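You operate a simulated robot arm through the tools that you are given. There is no shell and no other tool.

You run a simulated robot arm. Do the job below in one go: nothing can be reset, and whatever is moved stays where it is left.

TASK
Finish pressing the pack in the hand press and lay it out under the weight.
Fine: pump the yellow knob on to the green line, let it drain, green button once, then tray out; pack on the purple mat, small grey weight on it; other packs and the small black weight stay. Set down upright: small grey weight.
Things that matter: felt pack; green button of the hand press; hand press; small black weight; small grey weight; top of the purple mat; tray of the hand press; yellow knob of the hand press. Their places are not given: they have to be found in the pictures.

Only the result counts: the job must be done as asked and must still hold three seconds after the hand-in. Knocking over, shifting, dropping, spilling or breaking anything else fails it.

THE ROBOT
A 6-joint arm with a two-finger parallel gripper, fixed in place. Base frame: the origin is on the floor under the middle of its stand, x ahead of it, y to its left, z up. Units: m, degrees, N and s.
With the tool pointing down near the work surface it reaches from about 0.32 to 0.82 m from the base axis. Its first joint turns from -166.0 to 166.0 degrees. Payload 3.43 kg.
The TCP is the grasp point between the finger pads, 0.034 m short of the fingertips. In the tool frame z runs along the fingers and y along their closing line. The gripper opens to 0.128 m. The fingers are 0.024 m wide and 0.012 m thick; the gripper's body (0.048 by 0.13 m) begins 0.096 m behind the TCP.
Orientation is that of the tool frame in the base frame, as a unit quaternion [w, x, y, z]. With the fingers straight down and closing along the base's y, the tool's x points along the base's -x, its y along +y and its z along -z.

THE INTERFACE
- The arm moves only by the tool send_rows. Its argument "motion" is text: rows parted by semicolons, each of 7 numbers parted by spaces: the shift along the tool's x, y, z in m, then the turn, a rotation vector about the tool's x, y, z in degrees, then the closure, from 0 (fully open) to 1 (shut). In form: tx ty tz wx wy wz hand; .... A call has 1 to 20 rows; each row is the pose to reach, as a shift and turn from the pose commanded when the call began, along the tool's axes at that moment. Each row takes 0.2 s and may step no farther than 0.05 m and 8.6 degrees from the row before; otherwise, or with a gripper value out of range, the whole call is refused. Where a pose cannot be reached the arm comes as near as it can. A force on the tool above 40 N (or 10 N above the force at the start of the call, whichever is more), or a blocked arm, ends the call early, and 0.2 s more pass. The fingers move at their own pace (about 0.045 m/s each) and stop on an object; they squeeze with about 39 N. The grip force told is the motor's: it shows also when the fingers shut on nothing. Time passes only in rows, and 0.2 s behind the last, so rows that repeat a pose let the fingers close. The reply holds the time, the measured pose of the TCP, the force on the tool along the base axes, the opening and the grip force, in the units named above and with some noise, with the torque about the TCP (base axes, N m) and any sound that the robot's microphone picked up, and new pictures: "pictures" is both (left out), scene, wrist or none.
- Cameras (640 x 400 px; columns grow to the right, rows downward): "scene" is fixed at [0.0483, 0.6509, 1.5391]; the picture's right is [-0.66, -0.75, 0.00], its down [-0.70, 0.62, -0.36] and it looks along [0.27, -0.24, -0.93] (base axes); focal length 224 px, centre (320, 200). "wrist" rides on the gripper at [0.076, -0.011, -0.16] in the tool frame; the picture's right is [0.15, 0.99, 0.00], its down [-0.88, 0.13, -0.46] and it looks along [-0.45, 0.07, 0.89] (tool axes); focal length 234 px, centre (320, 200).
- pixel_to_xyz(camera, pixels): for up to 12 pixels [column, row] of the newest picture of that camera ("zoom" is the newest enlarged one), the place [x, y, z] in the base frame of the surface seen there, good to about 0.002 m. It takes no simulated time.
- enlarge(camera, box): a new picture of the part [left, top, right, bottom] of that camera's present view, enlarged. It takes no simulated time.
- close_job(): hands the job in; it is judged then, once.

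Leave the gripper open and the arm clear of the work at the hand-in unless told otherwise.

The tools are called after "Request:" by a JSON object that holds its "fn" and its "kwargs". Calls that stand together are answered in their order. send_rows: Moves the arm, as the interface text tells. Its arguments: {"type":"object","properties":{"motion":{"type":"string"},"pictures":{"type":"string","enum":["both","scene","wrist","none"]}},"required":["motion"]} The other tools are called the same way: pixel_to_xyz (camera, pixels) gives the place of the surface under pixels of a picture; enlarge (camera, box) takes an enlarged picture of a part of a camera's view; close_job () hands the job in.

At the start:

```text
time_s: 0.0
ee_pos: [0.1644, 0.4336, 1.2716]
orientation: [0.0, -0.001, 1.0, -0.001]
wrist_force: [0.1, 0.3, -0.6]
moment: [-0.02, -0.04, 0.01]
gripper_width: 0.128
gripper_force: 0.1
```

scene: 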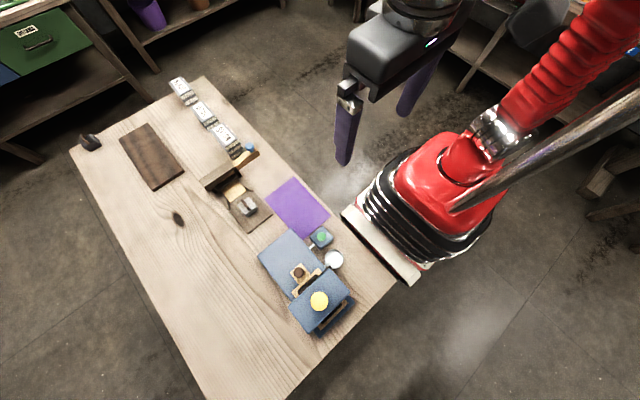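
wrist: 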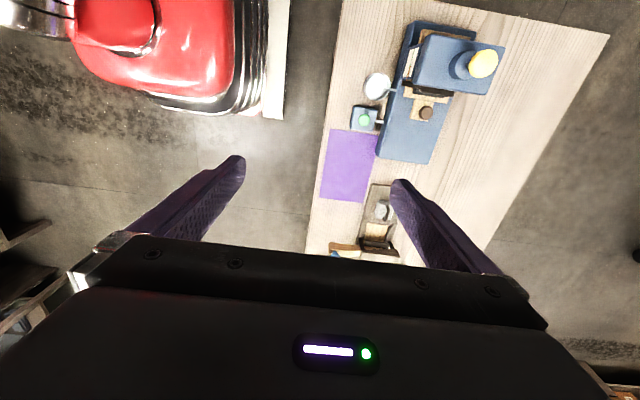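

I see the table with a blue hand press (near scene pixel 310,285), purple mat (298,207), packs and weights at upper left. I'll enlarge the press area and the weights area first.

Request:
{"fn": "enlarge", "kwargs": {"camera": "scene", "box": [240, 210, 370, 345]}}

Request:
{"fn": "enlarge", "kwargs": {"camera": "scene", "box": [160, 70, 290, 240]}}

Request:
{"fn": "enlarge", "kwargs": {"camera": "wrist", "box": [310, 0, 530, 260]}}

```text
2.96 times, centred on (305, 278) of scene
```

zoom: 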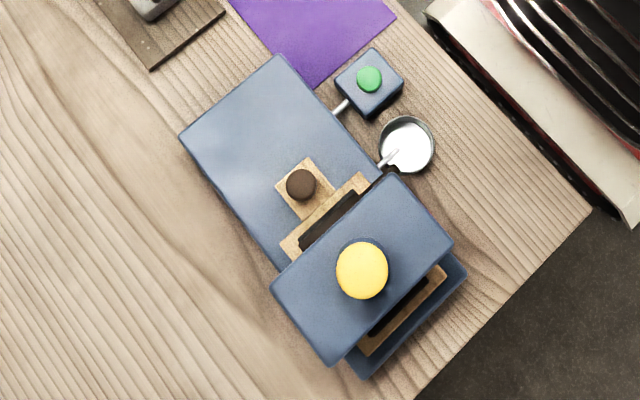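

```text
2.35 times, centred on (225, 155) of scene
```

zoom: 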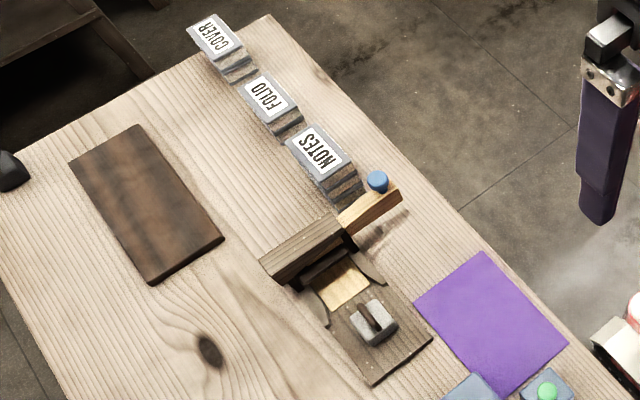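

```text
1.54 times, centred on (420, 130) of wrist
```

zoom: 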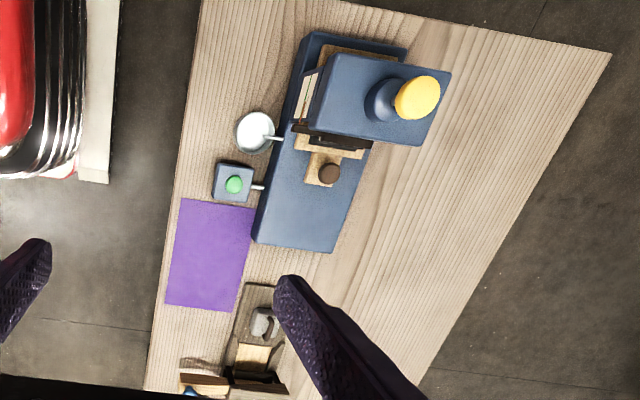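

Next I'll read coordinates of key points in the scene picture: yellow knob, press parts, button, cup, mat corners, grey weight, black weight.

Request:
{"fn": "pixel_to_xyz", "kwargs": {"camera": "scene", "pixels": [[319, 300], [298, 271], [320, 238], [334, 260], [298, 207], [248, 205], [90, 142], [225, 135], [203, 113], [183, 90], [248, 148], [270, 190]]}}

Request:
{"fn": "pixel_to_xyz", "kwargs": {"camera": "scene", "pixels": [[268, 204], [294, 178], [329, 214], [302, 238], [260, 262], [288, 231], [292, 305], [322, 270], [350, 295], [312, 332], [361, 328], [237, 190]]}}

```text
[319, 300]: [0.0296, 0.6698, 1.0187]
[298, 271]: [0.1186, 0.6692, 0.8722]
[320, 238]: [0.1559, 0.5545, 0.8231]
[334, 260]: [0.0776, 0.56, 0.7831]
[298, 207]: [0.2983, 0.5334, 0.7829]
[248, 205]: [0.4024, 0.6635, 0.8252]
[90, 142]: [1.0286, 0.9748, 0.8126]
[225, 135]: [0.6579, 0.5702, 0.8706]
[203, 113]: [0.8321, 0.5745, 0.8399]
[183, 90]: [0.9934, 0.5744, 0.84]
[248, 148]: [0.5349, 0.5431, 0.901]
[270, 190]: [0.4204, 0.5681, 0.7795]
```

```text
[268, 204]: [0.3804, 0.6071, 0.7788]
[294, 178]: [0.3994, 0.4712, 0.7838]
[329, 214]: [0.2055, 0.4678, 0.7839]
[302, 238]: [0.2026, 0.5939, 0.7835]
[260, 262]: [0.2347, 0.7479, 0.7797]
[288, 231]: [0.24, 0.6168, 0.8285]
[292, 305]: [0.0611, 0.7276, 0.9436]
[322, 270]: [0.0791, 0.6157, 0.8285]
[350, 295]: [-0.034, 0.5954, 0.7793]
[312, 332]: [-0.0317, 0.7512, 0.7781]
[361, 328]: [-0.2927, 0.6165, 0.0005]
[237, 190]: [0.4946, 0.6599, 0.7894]
```

Table top is at z≈0.779, the press is at x −0.03..0.24, y 0.6..0.75, the mat x 0.205..0.40, y 0.47..0.60. I'll enlarge further on the press head, its front, and the grey weight device.

Request:
{"fn": "enlarge", "kwargs": {"camera": "wrist", "box": [380, 10, 520, 110]}}

Request:
{"fn": "enlarge", "kwargs": {"camera": "scene", "box": [280, 250, 360, 340]}}

Request:
{"fn": "enlarge", "kwargs": {"camera": "scene", "box": [195, 130, 285, 235]}}

```text
4.00 times, centred on (450, 60) of wrist
```

zoom: 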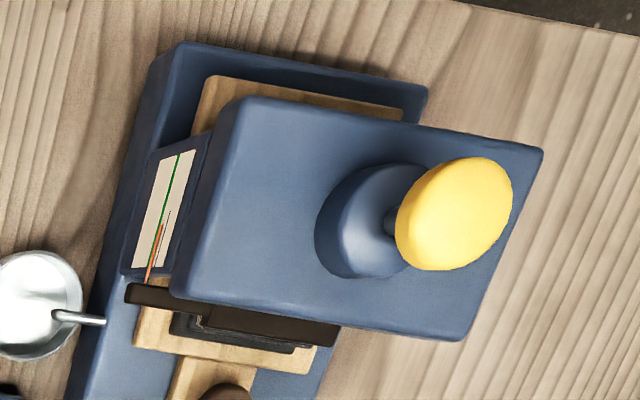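

```text
4.44 times, centred on (320, 295) of scene
```

zoom: 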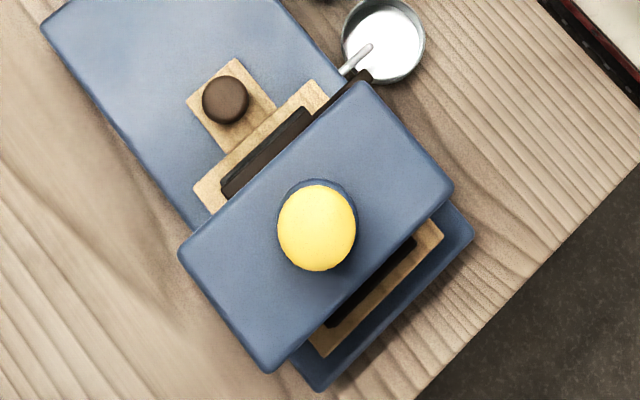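

```text
3.81 times, centred on (240, 182) of scene
```

zoom: 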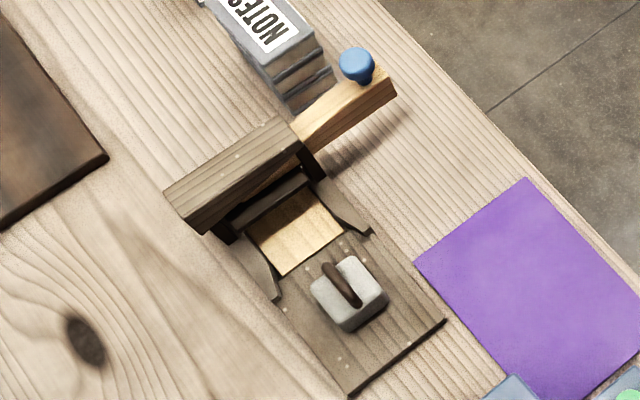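

A gauge card with a green line and an orange pointer is on the robot-facing side of the press (wrist picture about (411,60)). I'll locate its surface.

Request:
{"fn": "pixel_to_xyz", "kwargs": {"camera": "wrist", "pixels": [[411, 60], [415, 50], [408, 74], [412, 70], [405, 82], [482, 63], [460, 66], [410, 84], [426, 112], [365, 118], [380, 88], [392, 89]]}}

Request:
{"fn": "pixel_to_xyz", "kwargs": {"camera": "zoom", "pixels": [[350, 290], [345, 285], [330, 270], [300, 235], [360, 70], [390, 95], [210, 190], [280, 125], [440, 325], [350, 390], [390, 300], [347, 335]]}}

```text
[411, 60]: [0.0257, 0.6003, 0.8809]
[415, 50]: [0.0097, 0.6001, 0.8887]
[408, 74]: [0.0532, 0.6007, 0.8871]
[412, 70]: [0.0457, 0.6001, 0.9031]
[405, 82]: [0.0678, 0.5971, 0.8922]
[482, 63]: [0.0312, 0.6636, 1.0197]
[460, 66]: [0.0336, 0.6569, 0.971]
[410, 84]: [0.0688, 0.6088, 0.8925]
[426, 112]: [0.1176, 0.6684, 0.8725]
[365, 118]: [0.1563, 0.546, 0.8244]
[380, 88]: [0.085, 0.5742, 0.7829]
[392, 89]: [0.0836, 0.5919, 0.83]
```

```text
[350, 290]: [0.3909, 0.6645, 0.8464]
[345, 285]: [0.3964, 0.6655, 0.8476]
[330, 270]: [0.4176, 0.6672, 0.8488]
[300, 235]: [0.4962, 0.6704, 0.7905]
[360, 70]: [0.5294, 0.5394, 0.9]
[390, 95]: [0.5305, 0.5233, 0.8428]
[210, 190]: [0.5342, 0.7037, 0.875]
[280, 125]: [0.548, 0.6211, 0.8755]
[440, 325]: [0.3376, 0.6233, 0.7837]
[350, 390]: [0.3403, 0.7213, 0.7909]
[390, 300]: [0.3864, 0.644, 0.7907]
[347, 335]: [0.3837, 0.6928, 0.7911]
```

The gauge face is at y≈0.60, z≈0.87–0.91. I'll enlarge tighter on it from the present view to see whether the present view already reads well.

Request:
{"fn": "enlarge", "kwargs": {"camera": "wrist", "box": [390, 38, 440, 88]}}

Request:
{"fn": "enlarge", "kwargs": {"camera": "wrist", "box": [345, 70, 445, 135]}}

```text
8.00 times, centred on (415, 63) of wrist
```

zoom: 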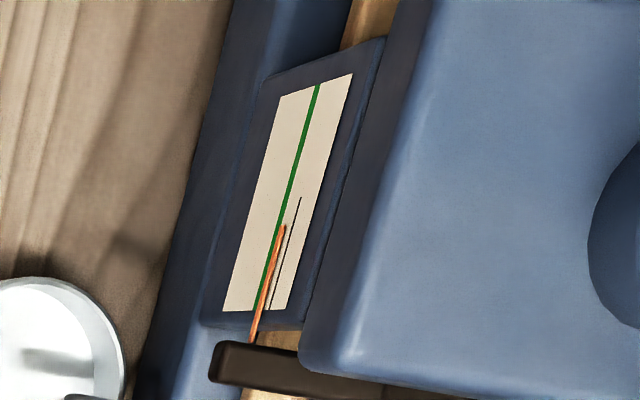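

```text
6.15 times, centred on (395, 102) of wrist
```

zoom: 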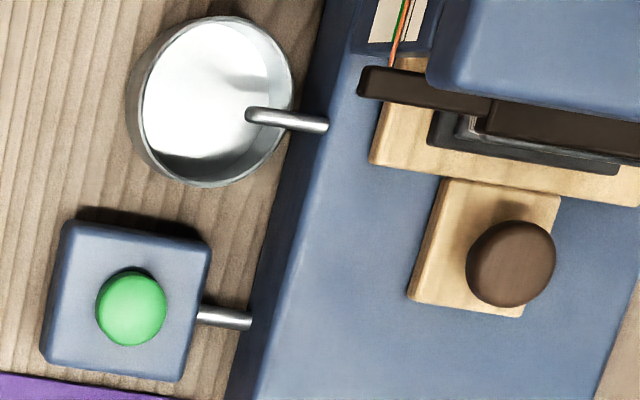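

The card shows a long green line and a short thin black line above it; the orange pointer hangs in front of the card on the dark platen arm. I'll re-enlarge and measure the heights of the pointer and the lines.

Request:
{"fn": "enlarge", "kwargs": {"camera": "wrist", "box": [398, 46, 428, 86]}}

```text
10.00 times, centred on (413, 66) of wrist
```

zoom: 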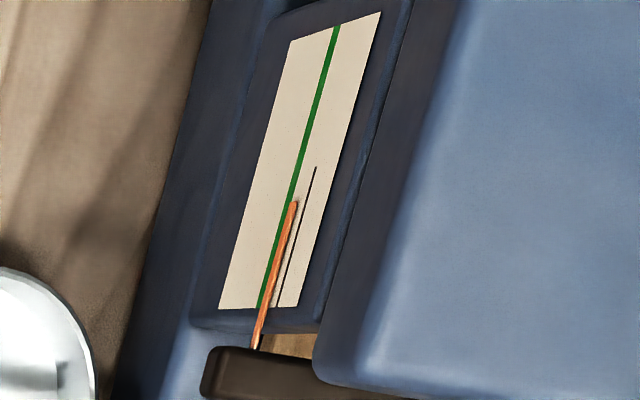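

Request:
{"fn": "pixel_to_xyz", "kwargs": {"camera": "zoom", "pixels": [[285, 240], [275, 275], [258, 335], [293, 206], [312, 120], [296, 180], [310, 195], [290, 255], [305, 220], [262, 175], [355, 90], [240, 360]]}}

```text
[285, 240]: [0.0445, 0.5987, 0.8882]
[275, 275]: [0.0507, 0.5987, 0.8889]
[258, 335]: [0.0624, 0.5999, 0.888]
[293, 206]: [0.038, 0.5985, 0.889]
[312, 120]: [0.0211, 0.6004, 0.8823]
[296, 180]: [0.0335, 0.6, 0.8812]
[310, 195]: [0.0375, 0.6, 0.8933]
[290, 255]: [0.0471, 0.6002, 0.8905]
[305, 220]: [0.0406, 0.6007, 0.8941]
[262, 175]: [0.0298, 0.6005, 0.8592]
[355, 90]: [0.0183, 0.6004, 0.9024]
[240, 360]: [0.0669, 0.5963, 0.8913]
```

The pointer sits at z≈0.8885, the green line at z≈0.882, so the pointer still has to fall about 6–7 mm. I'll now turn the tool so the wrist camera faces the gauge from the robot's side, and come lower.

Request:
{"fn": "send_rows", "kwargs": {"motion": "0.01 -0.001 0.009 0 0 -8.2 0; 0.02 -0.002 0.018 0 0 -16.4 0; 0.03 -0.003 0.027 0 0 -24.6 0; 0.04 -0.004 0.036 0 0 -32.8 0; 0.05 -0.005 0.045 0 0 -41 0; 0.06 -0.006 0.054 0 0 -49.2 0; 0.07 -0.007 0.063 0 0 -57.4 0; 0.08 -0.008 0.072 0 0 -65.6 0; 0.09 -0.009 0.081 0 0 -73.8 0; 0.1 -0.01 0.09 0 0 -82 0; 0.114 -0.014 0.1 0 0 -90 0; 0.114 -0.014 0.1 0 0 -90 0", "pictures": "both"}}

```text
time_s: 2.2
ee_pos: [0.1248, 0.416, 1.1649]
orientation: [-0.015, -0.596, 0.803, -0.014]
wrist_force: [-0.4, -0.3, -0.1]
moment: [0.0, 0.01, 0.02]
gripper_width: 0.1278
gripper_force: 0.1
stopped in row 11: the arm was blocked; the commanded pose is now the measured one
```

scene: 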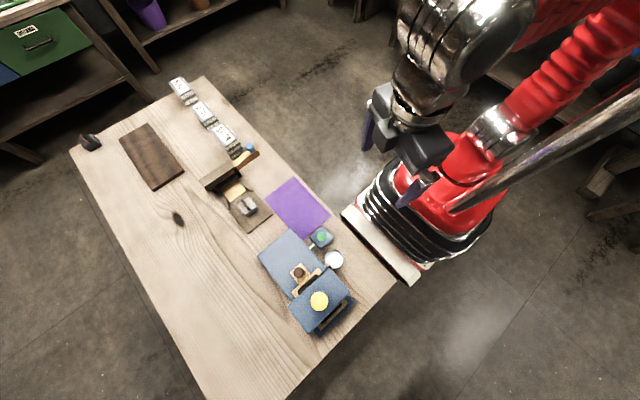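
wrist: 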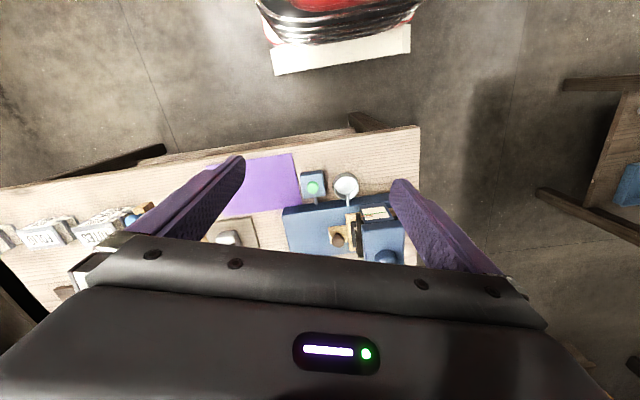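

The arm was blocked at TCP (0.125,0.416,1.165), yaw about 73°. From here the gauge shows near wrist (375,213); I'll enlarge to see it.

Request:
{"fn": "enlarge", "kwargs": {"camera": "wrist", "box": [350, 195, 400, 235]}}

```text
10.00 times, centred on (375, 215) of wrist
```

zoom: 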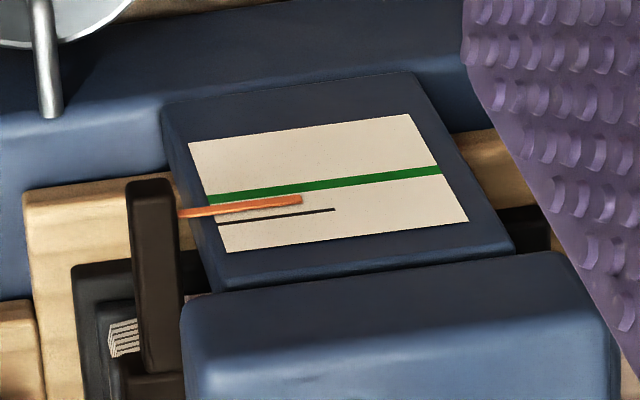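

This gives a clear view: orange pointer tip about (300,200) in the zoom, green line above it in the upside-down picture. I'll measure heights here.

Request:
{"fn": "pixel_to_xyz", "kwargs": {"camera": "zoom", "pixels": [[290, 201], [240, 207], [205, 211], [260, 192], [350, 183], [420, 172], [320, 211], [270, 217], [330, 140], [380, 235], [150, 250], [120, 335]]}}

```text
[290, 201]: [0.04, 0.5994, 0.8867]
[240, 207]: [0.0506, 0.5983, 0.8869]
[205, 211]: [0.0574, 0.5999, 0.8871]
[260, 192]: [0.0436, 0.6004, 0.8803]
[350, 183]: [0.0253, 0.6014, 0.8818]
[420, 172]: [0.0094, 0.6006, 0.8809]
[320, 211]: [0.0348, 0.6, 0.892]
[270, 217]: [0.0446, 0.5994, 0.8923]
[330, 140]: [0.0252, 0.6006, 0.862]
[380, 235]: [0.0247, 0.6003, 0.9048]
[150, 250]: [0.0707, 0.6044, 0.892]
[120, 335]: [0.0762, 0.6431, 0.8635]
```

Pointer z≈0.887, green line z≈0.881, short black mark z≈0.892; about 6 mm to go. Now I move above the yellow knob (0.030, 0.668) at TCP z 1.10, closing the fingers on the way and taking out the small tilt.

Request:
{"fn": "send_rows", "kwargs": {"motion": "-0.027 0.0205 0.007 -0.04 -0.3 0 0.3; -0.054 0.041 0.0139 -0.07 -0.6 0 0.6; -0.0811 0.0615 0.0209 -0.1 -0.9 0 1; -0.1082 0.082 0.0278 -0.14 -1.16 0 1; -0.1352 0.1026 0.0348 -0.18 -1.45 0 1; -0.1622 0.1231 0.0417 -0.21 -1.74 0 1; -0.1893 0.1436 0.0487 -0.25 -2.0 0 1; -0.2163 0.1641 0.0556 -0.28 -2.32 0 1; -0.2163 0.1641 0.0556 -0.28 -2.32 0 1", "pictures": "both"}}

```text
time_s: 4.2
ee_pos: [0.026, 0.6694, 1.1082]
orientation: [0.005, -0.597, 0.802, 0.004]
wrist_force: [0.1, -0.1, -0.3]
moment: [-0.04, -0.02, 0.02]
gripper_width: 0.0
gripper_force: 33.1
```

scene: 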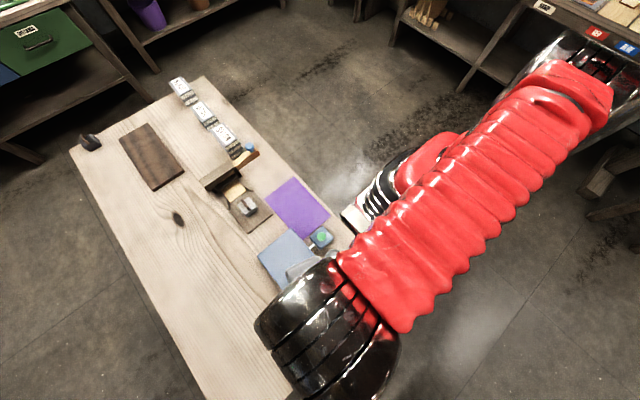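
wrist: 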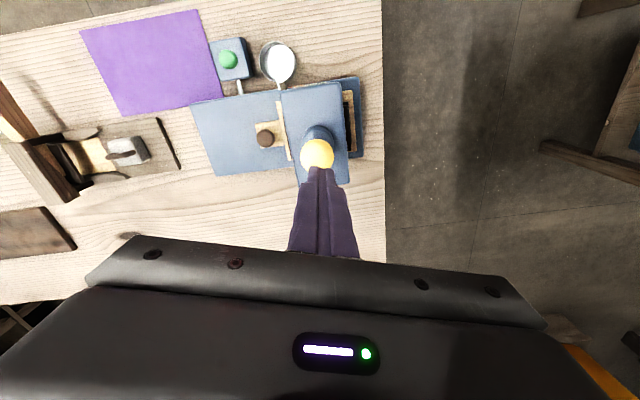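

I'm above the knob, TCP (0.026,0.669,1.108), fingers shut. I'll check the knob position in this picture around (316,152).

Request:
{"fn": "pixel_to_xyz", "kwargs": {"camera": "wrist", "pixels": [[316, 152], [305, 152], [328, 152], [317, 142], [317, 164], [282, 110], [343, 85], [349, 180], [228, 60], [267, 138]]}}

Request:
{"fn": "enlarge", "kwargs": {"camera": "wrist", "box": [270, 70, 380, 190]}}

```text
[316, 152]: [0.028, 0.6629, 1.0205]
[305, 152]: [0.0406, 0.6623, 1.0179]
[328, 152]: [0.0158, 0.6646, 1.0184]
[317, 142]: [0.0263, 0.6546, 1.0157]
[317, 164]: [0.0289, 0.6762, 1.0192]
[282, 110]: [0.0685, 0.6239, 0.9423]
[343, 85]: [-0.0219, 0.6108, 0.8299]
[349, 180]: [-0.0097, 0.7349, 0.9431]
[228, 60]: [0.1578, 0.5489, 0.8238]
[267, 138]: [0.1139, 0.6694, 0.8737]
```

```text
3.33 times, centred on (325, 130) of wrist
```

zoom: 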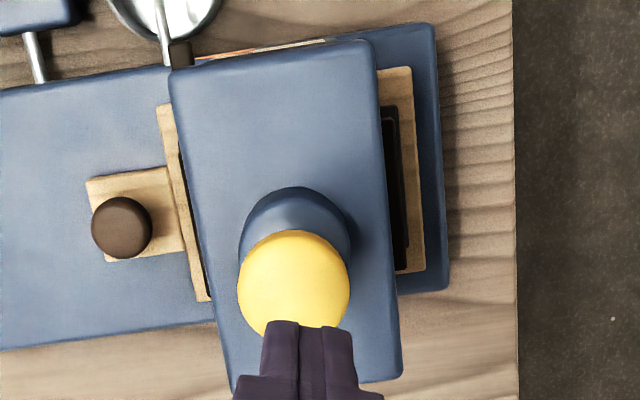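

Knob centre is about (0.028,0.667), top z≈1.020; TCP tip is 5 cm above it. I'll lower to contact and press about 15 mm into the stroke, watching the force.

Request:
{"fn": "send_rows", "kwargs": {"motion": "0 0 0.025 0 0 0 1; 0 0 0.045 0 0 0 1; 0 0 0.05 0 0 0 1; 0 0 0.054 0 0 0 1; 0 0 0.058 0 0 0 1; 0 0 0.062 0 0 0 1; 0 0 0.066 0 0 0 1; 0 0 0.07 0 0 0 1", "pictures": "wrist"}}

```text
time_s: 6.0
ee_pos: [0.0285, 0.6683, 1.0403]
orientation: [0.005, -0.598, 0.802, 0.005]
wrist_force: [1.8, -1.3, 4.1]
moment: [-0.12, -0.07, 0.01]
gripper_width: 0.0002
gripper_force: 33.3
```

wrist: 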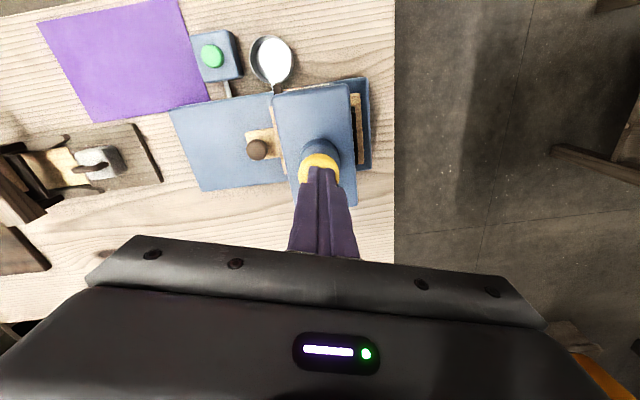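

The knob has gone down about 14 mm with only 4 N. I'll look at the pointer from above to see if the platen moves during the down stroke.

Request:
{"fn": "enlarge", "kwargs": {"camera": "wrist", "box": [240, 60, 380, 180]}}

```text
3.33 times, centred on (310, 120) of wrist
```

zoom: 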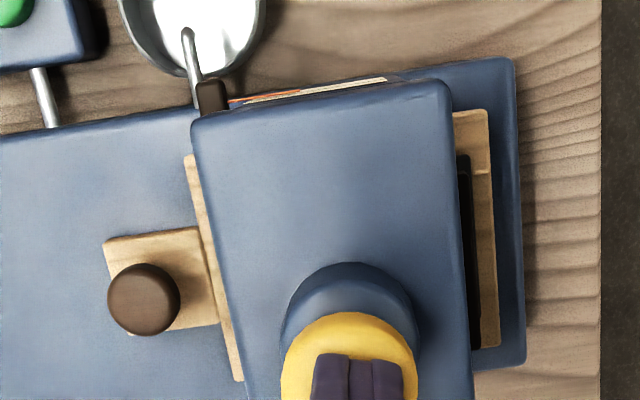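

Request:
{"fn": "pixel_to_xyz", "kwargs": {"camera": "zoom", "pixels": [[240, 102], [255, 99], [270, 97], [285, 95], [300, 92], [210, 95], [270, 94], [300, 95], [340, 330], [300, 350]]}}

Request:
{"fn": "enlarge", "kwargs": {"camera": "wrist", "box": [278, 72, 338, 102]}}

```text
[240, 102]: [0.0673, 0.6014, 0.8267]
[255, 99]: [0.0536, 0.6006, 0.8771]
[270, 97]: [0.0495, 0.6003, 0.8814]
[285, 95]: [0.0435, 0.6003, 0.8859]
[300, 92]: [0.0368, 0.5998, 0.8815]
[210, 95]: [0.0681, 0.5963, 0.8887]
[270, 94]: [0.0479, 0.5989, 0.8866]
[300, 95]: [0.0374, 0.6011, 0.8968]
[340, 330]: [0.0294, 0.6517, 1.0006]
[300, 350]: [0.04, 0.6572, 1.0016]
```

```text
10.67 times, centred on (308, 87) of wrist
```

zoom: 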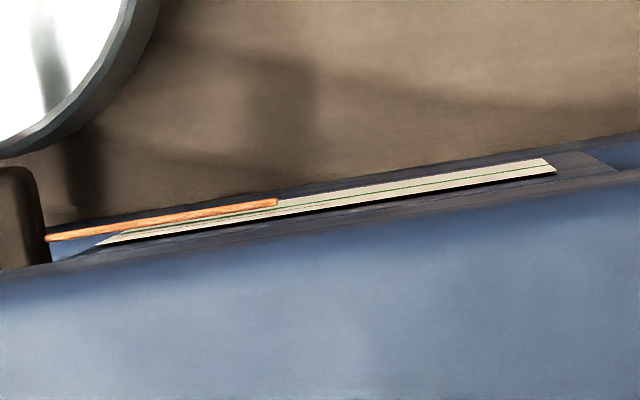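

Request:
{"fn": "pixel_to_xyz", "kwargs": {"camera": "zoom", "pixels": [[80, 234], [120, 227], [160, 220], [200, 213], [240, 206], [270, 202], [20, 200], [15, 220], [25, 240], [10, 185]]}}

```text
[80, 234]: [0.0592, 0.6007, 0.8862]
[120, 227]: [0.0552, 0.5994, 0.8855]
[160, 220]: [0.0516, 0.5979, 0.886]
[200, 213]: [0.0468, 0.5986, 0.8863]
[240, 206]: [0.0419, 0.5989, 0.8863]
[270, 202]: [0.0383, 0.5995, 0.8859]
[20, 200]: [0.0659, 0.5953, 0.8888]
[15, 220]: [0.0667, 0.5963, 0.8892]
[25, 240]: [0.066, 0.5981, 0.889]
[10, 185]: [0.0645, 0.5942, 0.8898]
```

The dark platen arm reads z≈0.889 (0.892 before) and the pointer z≈0.886, so the stroke moves it a little. I'll raise the tool to let the knob come back up and read the pointer again.

Request:
{"fn": "send_rows", "kwargs": {"motion": "0 0 -0.01 0 0 0 1; 0 0 -0.02 0 0 0 1; 0 0 -0.025 0 0 0 1; 0 0 -0.025 0 0 0 1", "pictures": "wrist"}}

Request:
{"fn": "enlarge", "kwargs": {"camera": "wrist", "box": [270, 70, 350, 110]}}

```text
time_s: 7.0
ee_pos: [0.0286, 0.6666, 1.0638]
orientation: [0.005, -0.597, 0.802, 0.004]
wrist_force: [-0.5, 0.9, 0.1]
moment: [0.01, -0.01, 0.02]
gripper_width: 0.0
gripper_force: 32.5
```

wrist: 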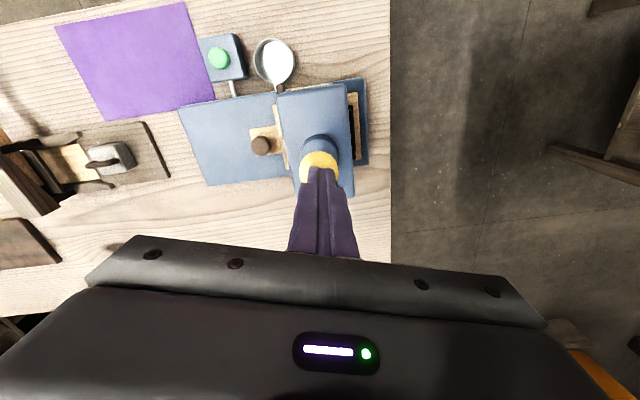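

```text
8.00 times, centred on (310, 90) of wrist
```

zoom: 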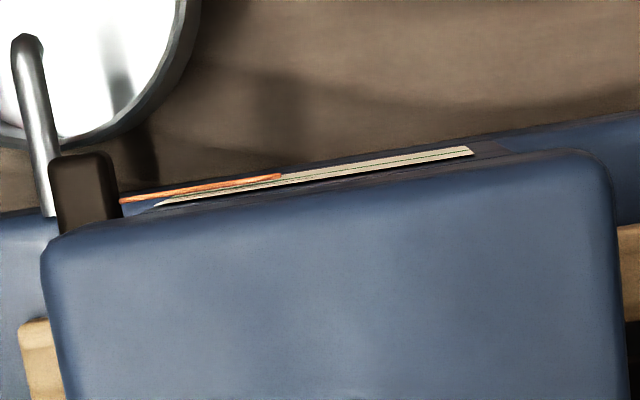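

Request:
{"fn": "pixel_to_xyz", "kwargs": {"camera": "zoom", "pixels": [[150, 196], [180, 192], [210, 187], [240, 182], [265, 178], [75, 180], [85, 200], [85, 170], [95, 190], [100, 210], [440, 152], [380, 160]]}}

Request:
{"fn": "pixel_to_xyz", "kwargs": {"camera": "wrist", "pixels": [[318, 160], [310, 158], [325, 158], [312, 165], [328, 165], [318, 154]]}}

```text
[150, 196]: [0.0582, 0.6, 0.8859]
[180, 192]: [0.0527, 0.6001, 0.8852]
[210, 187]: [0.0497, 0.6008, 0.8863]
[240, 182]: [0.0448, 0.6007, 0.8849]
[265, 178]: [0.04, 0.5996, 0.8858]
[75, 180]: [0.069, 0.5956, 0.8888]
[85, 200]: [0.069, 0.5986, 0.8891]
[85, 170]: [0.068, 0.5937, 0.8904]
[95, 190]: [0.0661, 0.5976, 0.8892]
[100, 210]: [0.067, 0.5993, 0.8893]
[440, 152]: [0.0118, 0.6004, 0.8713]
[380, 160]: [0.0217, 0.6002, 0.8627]
```

```text
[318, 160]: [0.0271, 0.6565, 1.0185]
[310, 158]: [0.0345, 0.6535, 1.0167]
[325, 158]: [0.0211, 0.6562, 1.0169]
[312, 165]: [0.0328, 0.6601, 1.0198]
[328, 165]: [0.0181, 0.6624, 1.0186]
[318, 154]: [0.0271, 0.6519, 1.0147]
```

The knob came back to z≈1.019 and the pointer stayed near z≈0.8855, so it ratchets. I'll back off toward the robot with a tilt to read the gauge from a lower angle.

Request:
{"fn": "send_rows", "kwargs": {"motion": "0 0 -0.03 0 0 0 1; 0.04 -0.02 -0.0384 0 -5 0 1; 0.08 -0.04 -0.0384 0 -11 0 1; 0.12 -0.06 -0.0384 0 -17 0 1; 0.15 -0.075 -0.0384 0 -23 0 1; 0.1793 -0.0862 -0.0384 0 -28 0 1; 0.1793 -0.0862 -0.0384 0 -28 0 1", "pictures": "wrist"}}

```text
time_s: 8.6
ee_pos: [0.0607, 0.4705, 1.1002]
orientation: [0.199, -0.578, 0.777, 0.149]
wrist_force: [0.3, 0.1, 0.2]
moment: [-0.01, -0.01, 0.03]
gripper_width: 0.0001
gripper_force: 32.6
```

wrist: 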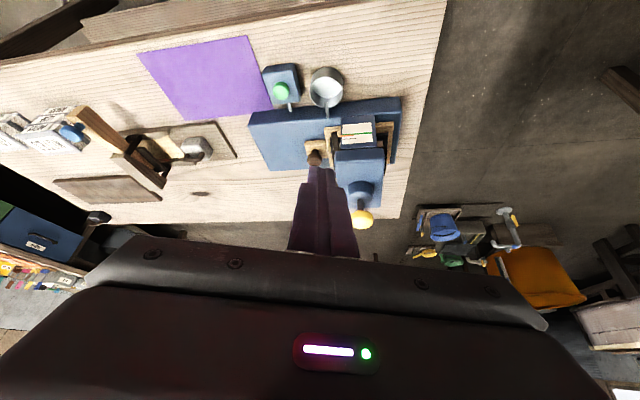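

The move worked and the gauge is at wrist (357,132). Enlarging it.

Request:
{"fn": "enlarge", "kwargs": {"camera": "wrist", "box": [325, 112, 389, 152]}}

```text
10.00 times, centred on (357, 132) of wrist
```

zoom: 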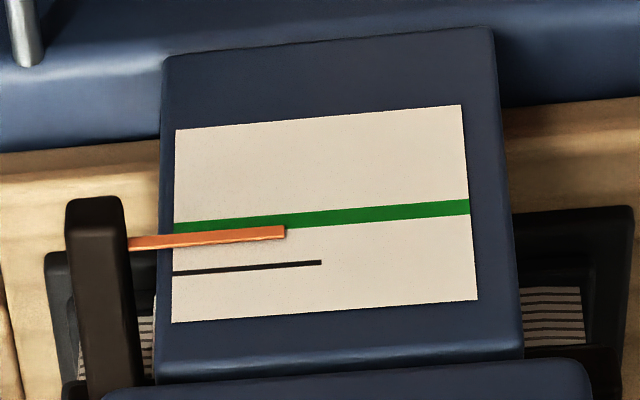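

I see the green line at (284,220) and the pointer tip at (284,232) in the zoom, slightly above the line in height. I'll get scale and heights.

Request:
{"fn": "pixel_to_xyz", "kwargs": {"camera": "zoom", "pixels": [[178, 133], [176, 318], [400, 212], [440, 209], [350, 216], [230, 271], [300, 265], [180, 240], [220, 237], [270, 233], [150, 243], [95, 230]]}}

```text
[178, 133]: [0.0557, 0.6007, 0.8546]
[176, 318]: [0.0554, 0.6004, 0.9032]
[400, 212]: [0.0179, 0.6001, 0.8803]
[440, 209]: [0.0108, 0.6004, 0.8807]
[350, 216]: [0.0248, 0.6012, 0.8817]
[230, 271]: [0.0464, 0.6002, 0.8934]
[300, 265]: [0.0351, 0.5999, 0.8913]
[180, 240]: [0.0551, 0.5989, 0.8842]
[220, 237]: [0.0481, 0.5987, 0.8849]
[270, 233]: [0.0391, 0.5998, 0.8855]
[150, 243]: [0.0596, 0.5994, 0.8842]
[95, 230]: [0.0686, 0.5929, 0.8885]
```

The green band is centred at z≈0.881 (about 4 mm thick) and the pointer is at z≈0.8848, so still ~3.8 mm to go; the first stroke gave about 2.3 mm. I'll do one more equal stroke and return to this viewing pose.

Request:
{"fn": "send_rows", "kwargs": {"motion": "-0.0259 0.0112 0.0138 0 5 0 1; -0.0524 0.0262 0.0278 0 11 0 1; -0.0877 0.0462 0.0466 0 17 0 1; -0.1230 0.0662 0.0654 0 23 0 1; -0.1544 0.0862 0.0916 0 28 0 1; -0.1403 0.0862 0.1181 0 28 0 1; -0.1347 0.0862 0.1287 0 28 0 1; -0.1318 0.0862 0.1340 0 28 0 1; -0.1286 0.0862 0.1402 0 28 0 1; -0.1286 0.0862 0.1402 0 28 0 1; -0.1347 0.0862 0.1287 0 28 0 1; -0.1403 0.0862 0.1181 0 28 0 1; -0.1544 0.0862 0.0916 0 28 0 1; -0.1230 0.0662 0.0654 0 23 0 1; -0.0877 0.0462 0.0466 0 17 0 1; -0.0524 0.0262 0.0278 0 11 0 1; -0.0259 0.0112 0.0138 0 5 0 1; 0 0 0 0 0 0 1; 0 0 0 0 0 0 1", "pictures": "wrist"}}

Request:
{"fn": "enlarge", "kwargs": {"camera": "wrist", "box": [325, 112, 389, 152]}}

```text
time_s: 12.6
ee_pos: [0.0602, 0.471, 1.0985]
orientation: [0.198, -0.578, 0.777, 0.15]
wrist_force: [0.5, 0.2, -0.2]
moment: [0.01, -0.02, 0.01]
gripper_width: 0.0
gripper_force: 32.7
```

wrist: 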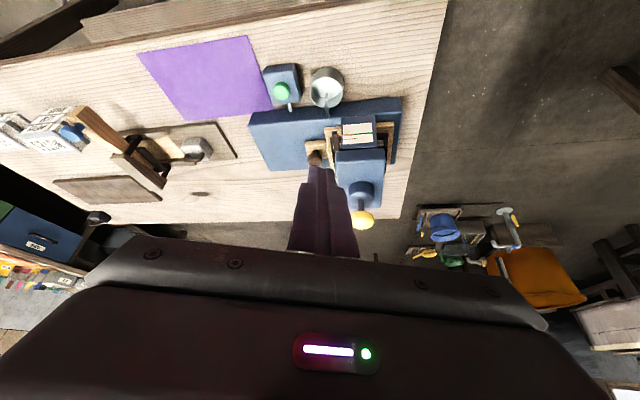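

```text
10.00 times, centred on (357, 132) of wrist
```

zoom: 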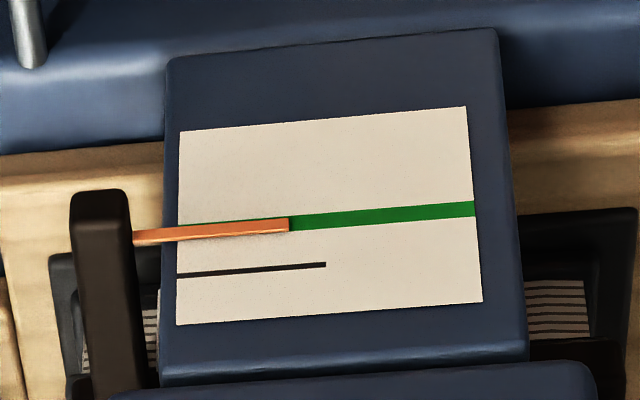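

The pointer moved closer: tip centre (288,225) against line centre about (288,221). I'll measure heights with more points.

Request:
{"fn": "pixel_to_xyz", "kwargs": {"camera": "zoom", "pixels": [[160, 236], [190, 233], [220, 230], [240, 229], [260, 227], [280, 225], [320, 219], [360, 216], [400, 214], [440, 211], [100, 215], [95, 235]]}}

Request:
{"fn": "enlarge", "kwargs": {"camera": "wrist", "box": [336, 124, 368, 144]}}

```text
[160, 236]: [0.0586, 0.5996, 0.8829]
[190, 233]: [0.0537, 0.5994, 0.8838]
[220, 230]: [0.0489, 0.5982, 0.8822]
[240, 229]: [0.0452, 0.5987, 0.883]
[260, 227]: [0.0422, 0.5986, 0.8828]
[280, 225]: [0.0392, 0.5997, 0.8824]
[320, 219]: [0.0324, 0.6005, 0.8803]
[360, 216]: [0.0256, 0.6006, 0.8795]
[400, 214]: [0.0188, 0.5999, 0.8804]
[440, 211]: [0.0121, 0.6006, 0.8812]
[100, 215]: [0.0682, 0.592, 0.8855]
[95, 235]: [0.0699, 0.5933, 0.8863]
```

```text
16.00 times, centred on (352, 134) of wrist
```

zoom: 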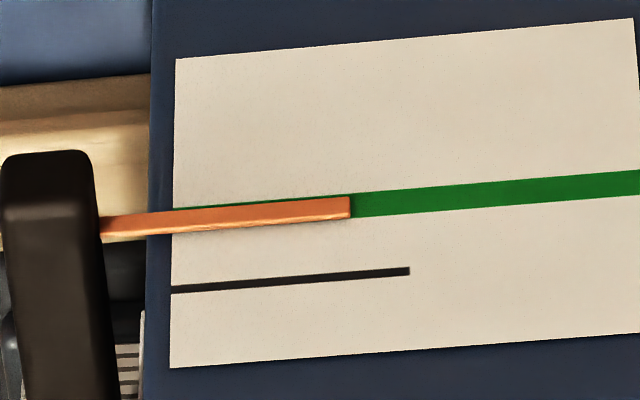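

Pointer z≈0.8827, green line centre ≈0.8804, about 2.2 mm left, and each stroke gives about 2.2 mm. One more stroke, just slightly shorter, then I look again.

Request:
{"fn": "send_rows", "kwargs": {"motion": "-0.0259 0.0112 0.0138 0 5 0 1; -0.0524 0.0262 0.0278 0 11 0 1; -0.0877 0.0462 0.0466 0 17 0 1; -0.1230 0.0662 0.0654 0 23 0 1; -0.1544 0.0862 0.0916 0 28 0 1; -0.1403 0.0862 0.1181 0 28 0 1; -0.1347 0.0862 0.1287 0 28 0 1; -0.1318 0.0862 0.1340 0 28 0 1; -0.1290 0.0862 0.1394 0 28 0 1; -0.1290 0.0862 0.1394 0 28 0 1; -0.1347 0.0862 0.1287 0 28 0 1; -0.1403 0.0862 0.1181 0 28 0 1; -0.1544 0.0862 0.0916 0 28 0 1; -0.1230 0.0662 0.0654 0 23 0 1; -0.0877 0.0462 0.0466 0 17 0 1; -0.0524 0.0262 0.0278 0 11 0 1; -0.0259 0.0112 0.0138 0 5 0 1; 0 0 0 0 0 0 1; 0 0 0 0 0 0 1", "pictures": "wrist"}}

Request:
{"fn": "enlarge", "kwargs": {"camera": "wrist", "box": [336, 124, 368, 144]}}

```text
time_s: 16.6
ee_pos: [0.0601, 0.4693, 1.1003]
orientation: [0.199, -0.578, 0.777, 0.149]
wrist_force: [0.9, -0.2, 0.4]
moment: [-0.01, -0.05, 0.01]
gripper_width: 0.0
gripper_force: 32.7
```

wrist: 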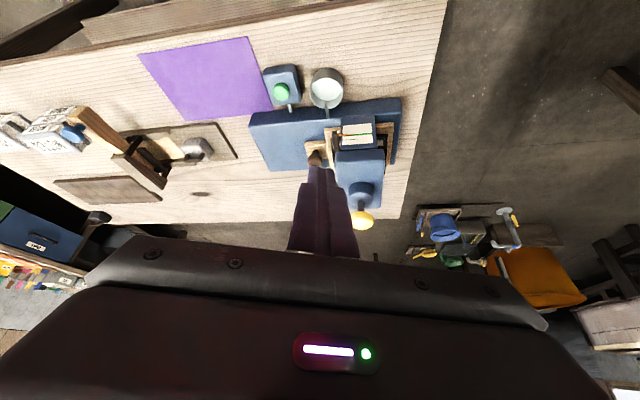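

```text
16.00 times, centred on (352, 134) of wrist
```

zoom: 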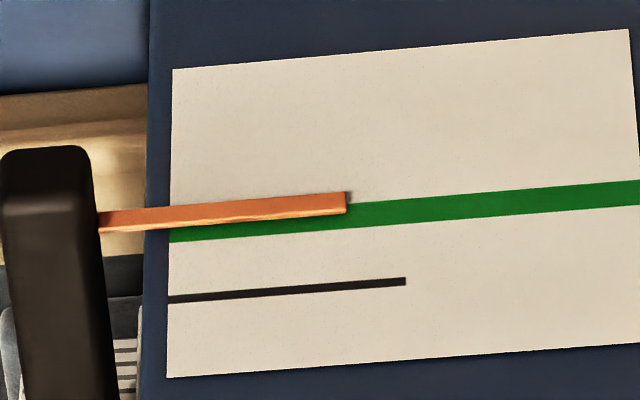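

Request:
{"fn": "pixel_to_xyz", "kwargs": {"camera": "zoom", "pixels": [[130, 219], [180, 214], [220, 210], [260, 206], [300, 203], [335, 201], [380, 213], [430, 208], [480, 203], [530, 199], [580, 195], [620, 192]]}}

Request:
{"fn": "pixel_to_xyz", "kwargs": {"camera": "zoom", "pixels": [[180, 220], [240, 214], [300, 208], [200, 207], [280, 199], [330, 195], [180, 237], [220, 233], [260, 229], [300, 226], [50, 190], [40, 170]]}}

```text
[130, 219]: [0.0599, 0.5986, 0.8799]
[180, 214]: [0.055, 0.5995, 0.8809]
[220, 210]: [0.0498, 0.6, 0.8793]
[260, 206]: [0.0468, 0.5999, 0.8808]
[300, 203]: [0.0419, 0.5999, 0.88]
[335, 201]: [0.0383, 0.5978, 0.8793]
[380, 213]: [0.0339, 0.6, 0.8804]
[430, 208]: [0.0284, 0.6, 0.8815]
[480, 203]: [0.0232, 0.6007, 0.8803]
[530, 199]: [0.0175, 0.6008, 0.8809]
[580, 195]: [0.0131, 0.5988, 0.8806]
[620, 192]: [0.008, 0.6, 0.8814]
```

```text
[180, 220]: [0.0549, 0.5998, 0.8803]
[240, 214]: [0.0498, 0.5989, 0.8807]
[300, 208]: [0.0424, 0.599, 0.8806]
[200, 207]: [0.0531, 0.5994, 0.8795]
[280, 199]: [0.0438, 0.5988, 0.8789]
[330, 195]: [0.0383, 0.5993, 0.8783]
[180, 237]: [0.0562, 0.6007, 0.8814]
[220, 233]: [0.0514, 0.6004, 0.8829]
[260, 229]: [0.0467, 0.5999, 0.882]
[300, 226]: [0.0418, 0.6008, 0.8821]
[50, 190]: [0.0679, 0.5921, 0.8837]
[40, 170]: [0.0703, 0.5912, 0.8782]
```

The pointer reads z≈0.8800 and the green line z≈0.8808, so the pointer is on the line. No more pumping. Now I look at the drain spout and cup (wrist about (326,88)) and wait for the drain.

Request:
{"fn": "enlarge", "kwargs": {"camera": "wrist", "box": [255, 55, 375, 130]}}

Request:
{"fn": "send_rows", "kwargs": {"motion": "0 0 0 0 0 0 1; 0 0 0 0 0 0 1; 0 0 0 0 0 0 1; 0 0 0 0 0 0 1; 0 0 0 0 0 0 1", "pictures": "wrist"}}

Request:
{"fn": "enlarge", "kwargs": {"camera": "wrist", "box": [255, 55, 375, 130]}}

```text
5.33 times, centred on (315, 92) of wrist
```

zoom: 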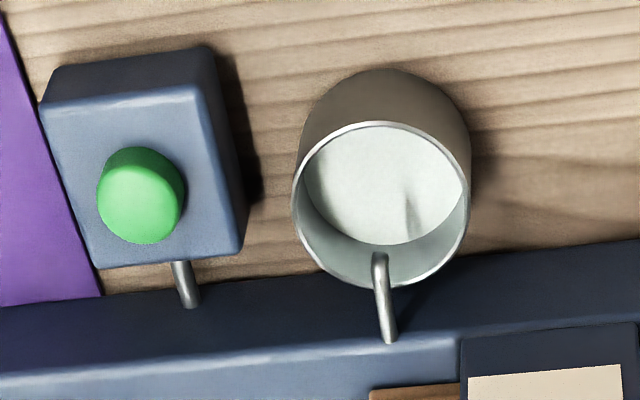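

```text
time_s: 17.8
ee_pos: [0.0592, 0.4687, 1.0986]
orientation: [0.197, -0.579, 0.777, 0.149]
wrist_force: [0.7, 0.3, -0.1]
moment: [-0.02, -0.01, -0.02]
gripper_width: 0.0
gripper_force: 33.5
```

wrist: 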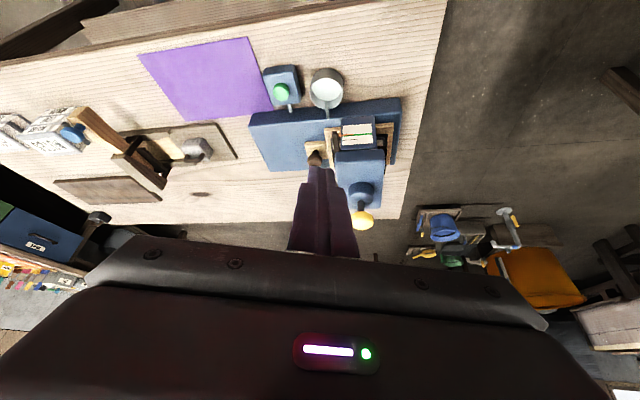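

```text
5.33 times, centred on (315, 92) of wrist
```

zoom: 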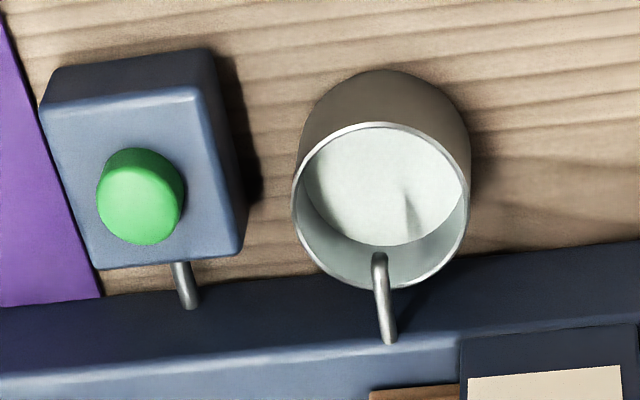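

No drip is visible in the spout. I'll measure the surface level inside the cup and check the pointer again.

Request:
{"fn": "pixel_to_xyz", "kwargs": {"camera": "zoom", "pixels": [[375, 190], [350, 180], [400, 170], [430, 210], [380, 225], [385, 130], [380, 265], [140, 190]]}}

Request:
{"fn": "enlarge", "kwargs": {"camera": "wrist", "box": [336, 124, 368, 144]}}

```text
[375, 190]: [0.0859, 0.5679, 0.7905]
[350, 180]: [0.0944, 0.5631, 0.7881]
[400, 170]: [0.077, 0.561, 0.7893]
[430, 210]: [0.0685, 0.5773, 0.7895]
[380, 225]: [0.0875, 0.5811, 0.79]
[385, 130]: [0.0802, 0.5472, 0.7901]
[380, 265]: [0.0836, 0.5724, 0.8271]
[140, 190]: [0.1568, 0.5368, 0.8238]
```

```text
16.00 times, centred on (352, 134) of wrist
```

zoom: 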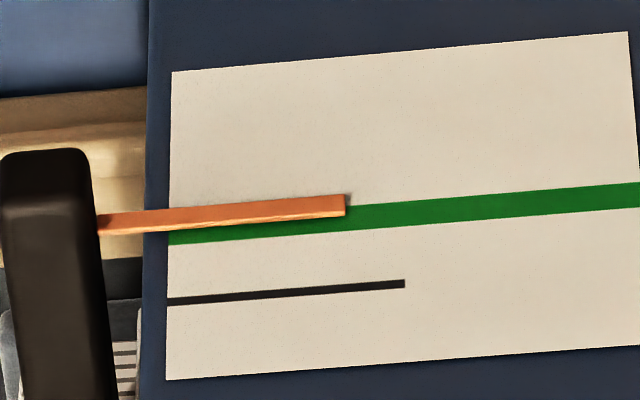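

The cup's level is now z≈0.7895 versus 0.783 at the start, so liquid is draining into it. I'll wait and watch the level settle.

Request:
{"fn": "send_rows", "kwargs": {"motion": "0 0 0 0 0 0 1; 0 0 0 0 0 0 1; 0 0 0 0 0 0 1; 0 0 0 0 0 0 1; 0 0 0 0 0 0 1; 0 0 0 0 0 0 1; 0 0 0 0 0 0 1; 0 0 0 0 0 0 1; 0 0 0 0 0 0 1; 0 0 0 0 0 0 1; 0 0 0 0 0 0 1; 0 0 0 0 0 0 1; 0 0 0 0 0 0 1; 0 0 0 0 0 0 1; 0 0 0 0 0 0 1", "pictures": "wrist"}}

Request:
{"fn": "enlarge", "kwargs": {"camera": "wrist", "box": [255, 55, 375, 130]}}

Request:
{"fn": "pixel_to_xyz", "kwargs": {"camera": "zoom", "pixels": [[375, 190], [350, 180], [400, 170], [430, 210], [380, 225], [330, 200], [415, 195], [360, 160], [345, 220], [400, 150]]}}

```text
time_s: 21.0
ee_pos: [0.0593, 0.4694, 1.0999]
orientation: [0.198, -0.579, 0.777, 0.149]
wrist_force: [0.2, -0.3, -0.3]
moment: [-0.02, 0.05, 0.02]
gripper_width: 0.0002
gripper_force: 33.3
```

wrist: 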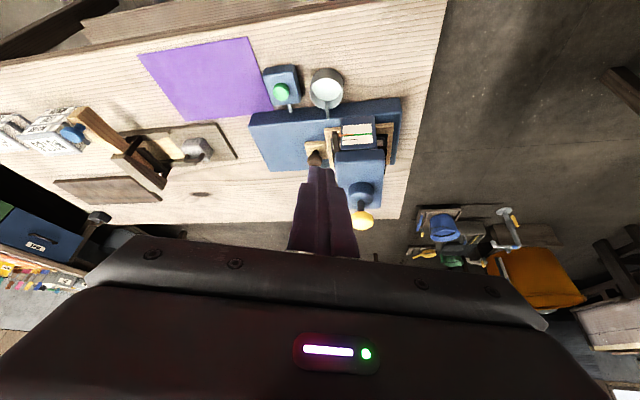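

```text
5.33 times, centred on (315, 92) of wrist
```

zoom: 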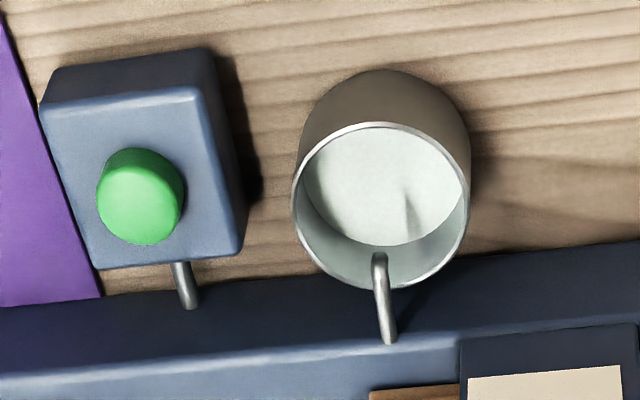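

```text
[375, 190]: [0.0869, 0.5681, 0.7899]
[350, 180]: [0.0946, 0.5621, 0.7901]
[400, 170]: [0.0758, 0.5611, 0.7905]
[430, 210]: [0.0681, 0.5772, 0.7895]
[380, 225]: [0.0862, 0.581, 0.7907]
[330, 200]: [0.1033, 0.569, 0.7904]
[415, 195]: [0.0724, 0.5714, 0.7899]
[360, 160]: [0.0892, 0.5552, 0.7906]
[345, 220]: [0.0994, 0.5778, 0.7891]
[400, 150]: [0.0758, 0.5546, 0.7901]
```

The level now averages z≈0.7901 (0.7895 before). I'll wait longer to be sure it has stopped.

Request:
{"fn": "send_rows", "kwargs": {"motion": "0 0 0 0 0 0 1; 0 0 0 0 0 0 1; 0 0 0 0 0 0 1; 0 0 0 0 0 0 1; 0 0 0 0 0 0 1; 0 0 0 0 0 0 1; 0 0 0 0 0 0 1; 0 0 0 0 0 0 1; 0 0 0 0 0 0 1; 0 0 0 0 0 0 1; 0 0 0 0 0 0 1; 0 0 0 0 0 0 1; 0 0 0 0 0 0 1; 0 0 0 0 0 0 1; 0 0 0 0 0 0 1; 0 0 0 0 0 0 1; 0 0 0 0 0 0 1; 0 0 0 0 0 0 1; 0 0 0 0 0 0 1; 0 0 0 0 0 0 1", "pictures": "wrist"}}

Request:
{"fn": "enlarge", "kwargs": {"camera": "wrist", "box": [255, 55, 375, 130]}}

Request:
{"fn": "pixel_to_xyz", "kwargs": {"camera": "zoom", "pixels": [[375, 190], [350, 180], [400, 170], [430, 210], [380, 225], [330, 200], [415, 195], [360, 160], [345, 220], [400, 150]]}}

Request:
{"fn": "enlarge", "kwargs": {"camera": "wrist", "box": [336, 124, 368, 144]}}

```text
time_s: 25.2
ee_pos: [0.0603, 0.4679, 1.0995]
orientation: [0.198, -0.579, 0.777, 0.149]
wrist_force: [0.5, 0.2, 0.4]
moment: [-0.03, -0.02, -0.01]
gripper_width: 0.0002
gripper_force: 33.1
```

wrist: 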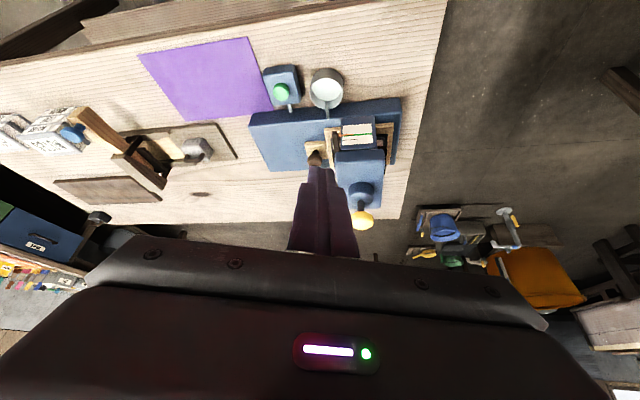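

```text
5.33 times, centred on (315, 92) of wrist
```

zoom: 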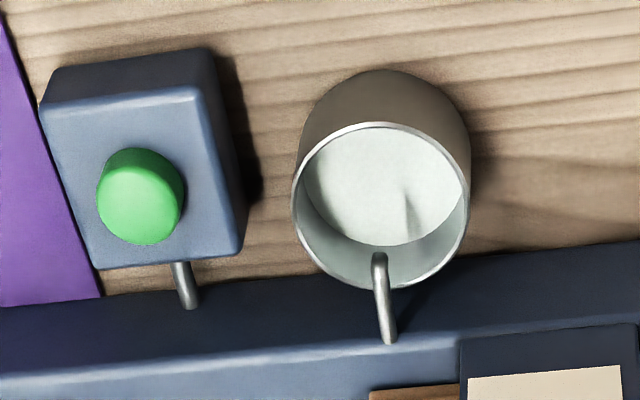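

```text
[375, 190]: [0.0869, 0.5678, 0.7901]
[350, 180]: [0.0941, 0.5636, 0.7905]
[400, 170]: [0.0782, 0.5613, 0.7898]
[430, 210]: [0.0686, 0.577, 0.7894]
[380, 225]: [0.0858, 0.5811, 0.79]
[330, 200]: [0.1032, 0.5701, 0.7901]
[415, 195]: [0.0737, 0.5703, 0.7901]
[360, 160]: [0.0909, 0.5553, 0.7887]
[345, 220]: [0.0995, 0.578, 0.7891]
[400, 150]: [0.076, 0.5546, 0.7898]
```

```text
16.00 times, centred on (352, 134) of wrist
```

zoom: 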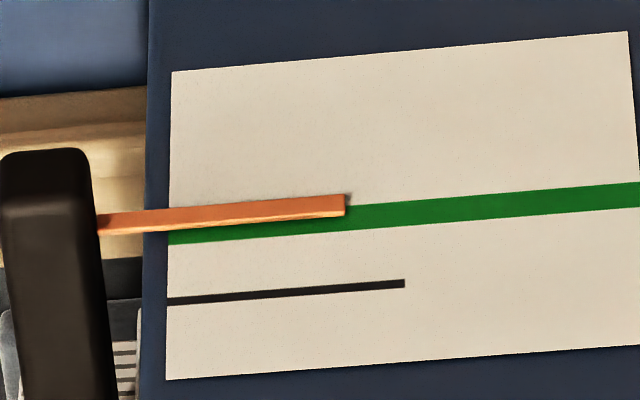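

The level holds at z≈0.790 and the pointer holds on the line. Next is the green button; I'll locate its centre precisely at wrist about (281,91).

Request:
{"fn": "pixel_to_xyz", "kwargs": {"camera": "wrist", "pixels": [[281, 92], [274, 92], [288, 91], [281, 86], [281, 99], [269, 78], [295, 76], [267, 103], [298, 100], [281, 70]]}}

Request:
{"fn": "enlarge", "kwargs": {"camera": "wrist", "box": [255, 60, 310, 115]}}

```text
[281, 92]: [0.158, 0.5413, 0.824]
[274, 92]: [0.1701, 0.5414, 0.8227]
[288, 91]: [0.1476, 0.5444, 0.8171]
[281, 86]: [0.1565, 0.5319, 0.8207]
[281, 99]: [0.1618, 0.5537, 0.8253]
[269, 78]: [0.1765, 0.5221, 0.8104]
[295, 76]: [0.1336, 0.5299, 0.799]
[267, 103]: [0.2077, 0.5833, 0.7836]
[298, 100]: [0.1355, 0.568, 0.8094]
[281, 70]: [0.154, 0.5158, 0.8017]
```

```text
7.27 times, centred on (282, 88) of wrist
```

zoom: 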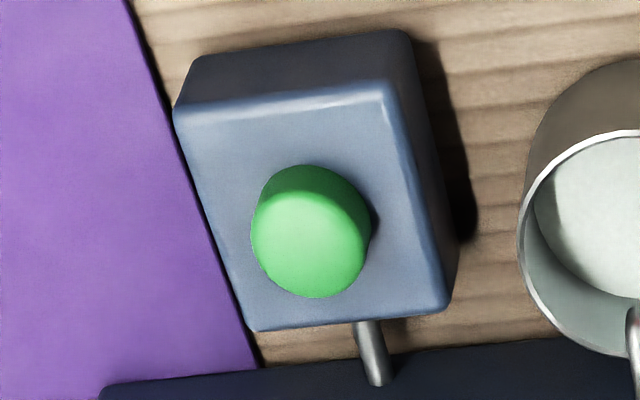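

Request:
{"fn": "pixel_to_xyz", "kwargs": {"camera": "zoom", "pixels": [[308, 245], [258, 240], [362, 245], [305, 195], [315, 292], [190, 110], [385, 90], [440, 300], [260, 320], [310, 180], [285, 245], [335, 245]]}}

```text
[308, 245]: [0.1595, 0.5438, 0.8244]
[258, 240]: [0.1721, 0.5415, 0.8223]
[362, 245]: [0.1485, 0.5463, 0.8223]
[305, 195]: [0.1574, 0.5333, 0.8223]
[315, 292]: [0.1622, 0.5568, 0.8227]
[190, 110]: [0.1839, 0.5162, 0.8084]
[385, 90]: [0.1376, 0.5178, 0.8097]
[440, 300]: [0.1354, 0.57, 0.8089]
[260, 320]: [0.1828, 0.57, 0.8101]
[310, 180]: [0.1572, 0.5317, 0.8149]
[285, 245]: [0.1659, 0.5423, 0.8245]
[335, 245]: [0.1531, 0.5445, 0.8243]
```

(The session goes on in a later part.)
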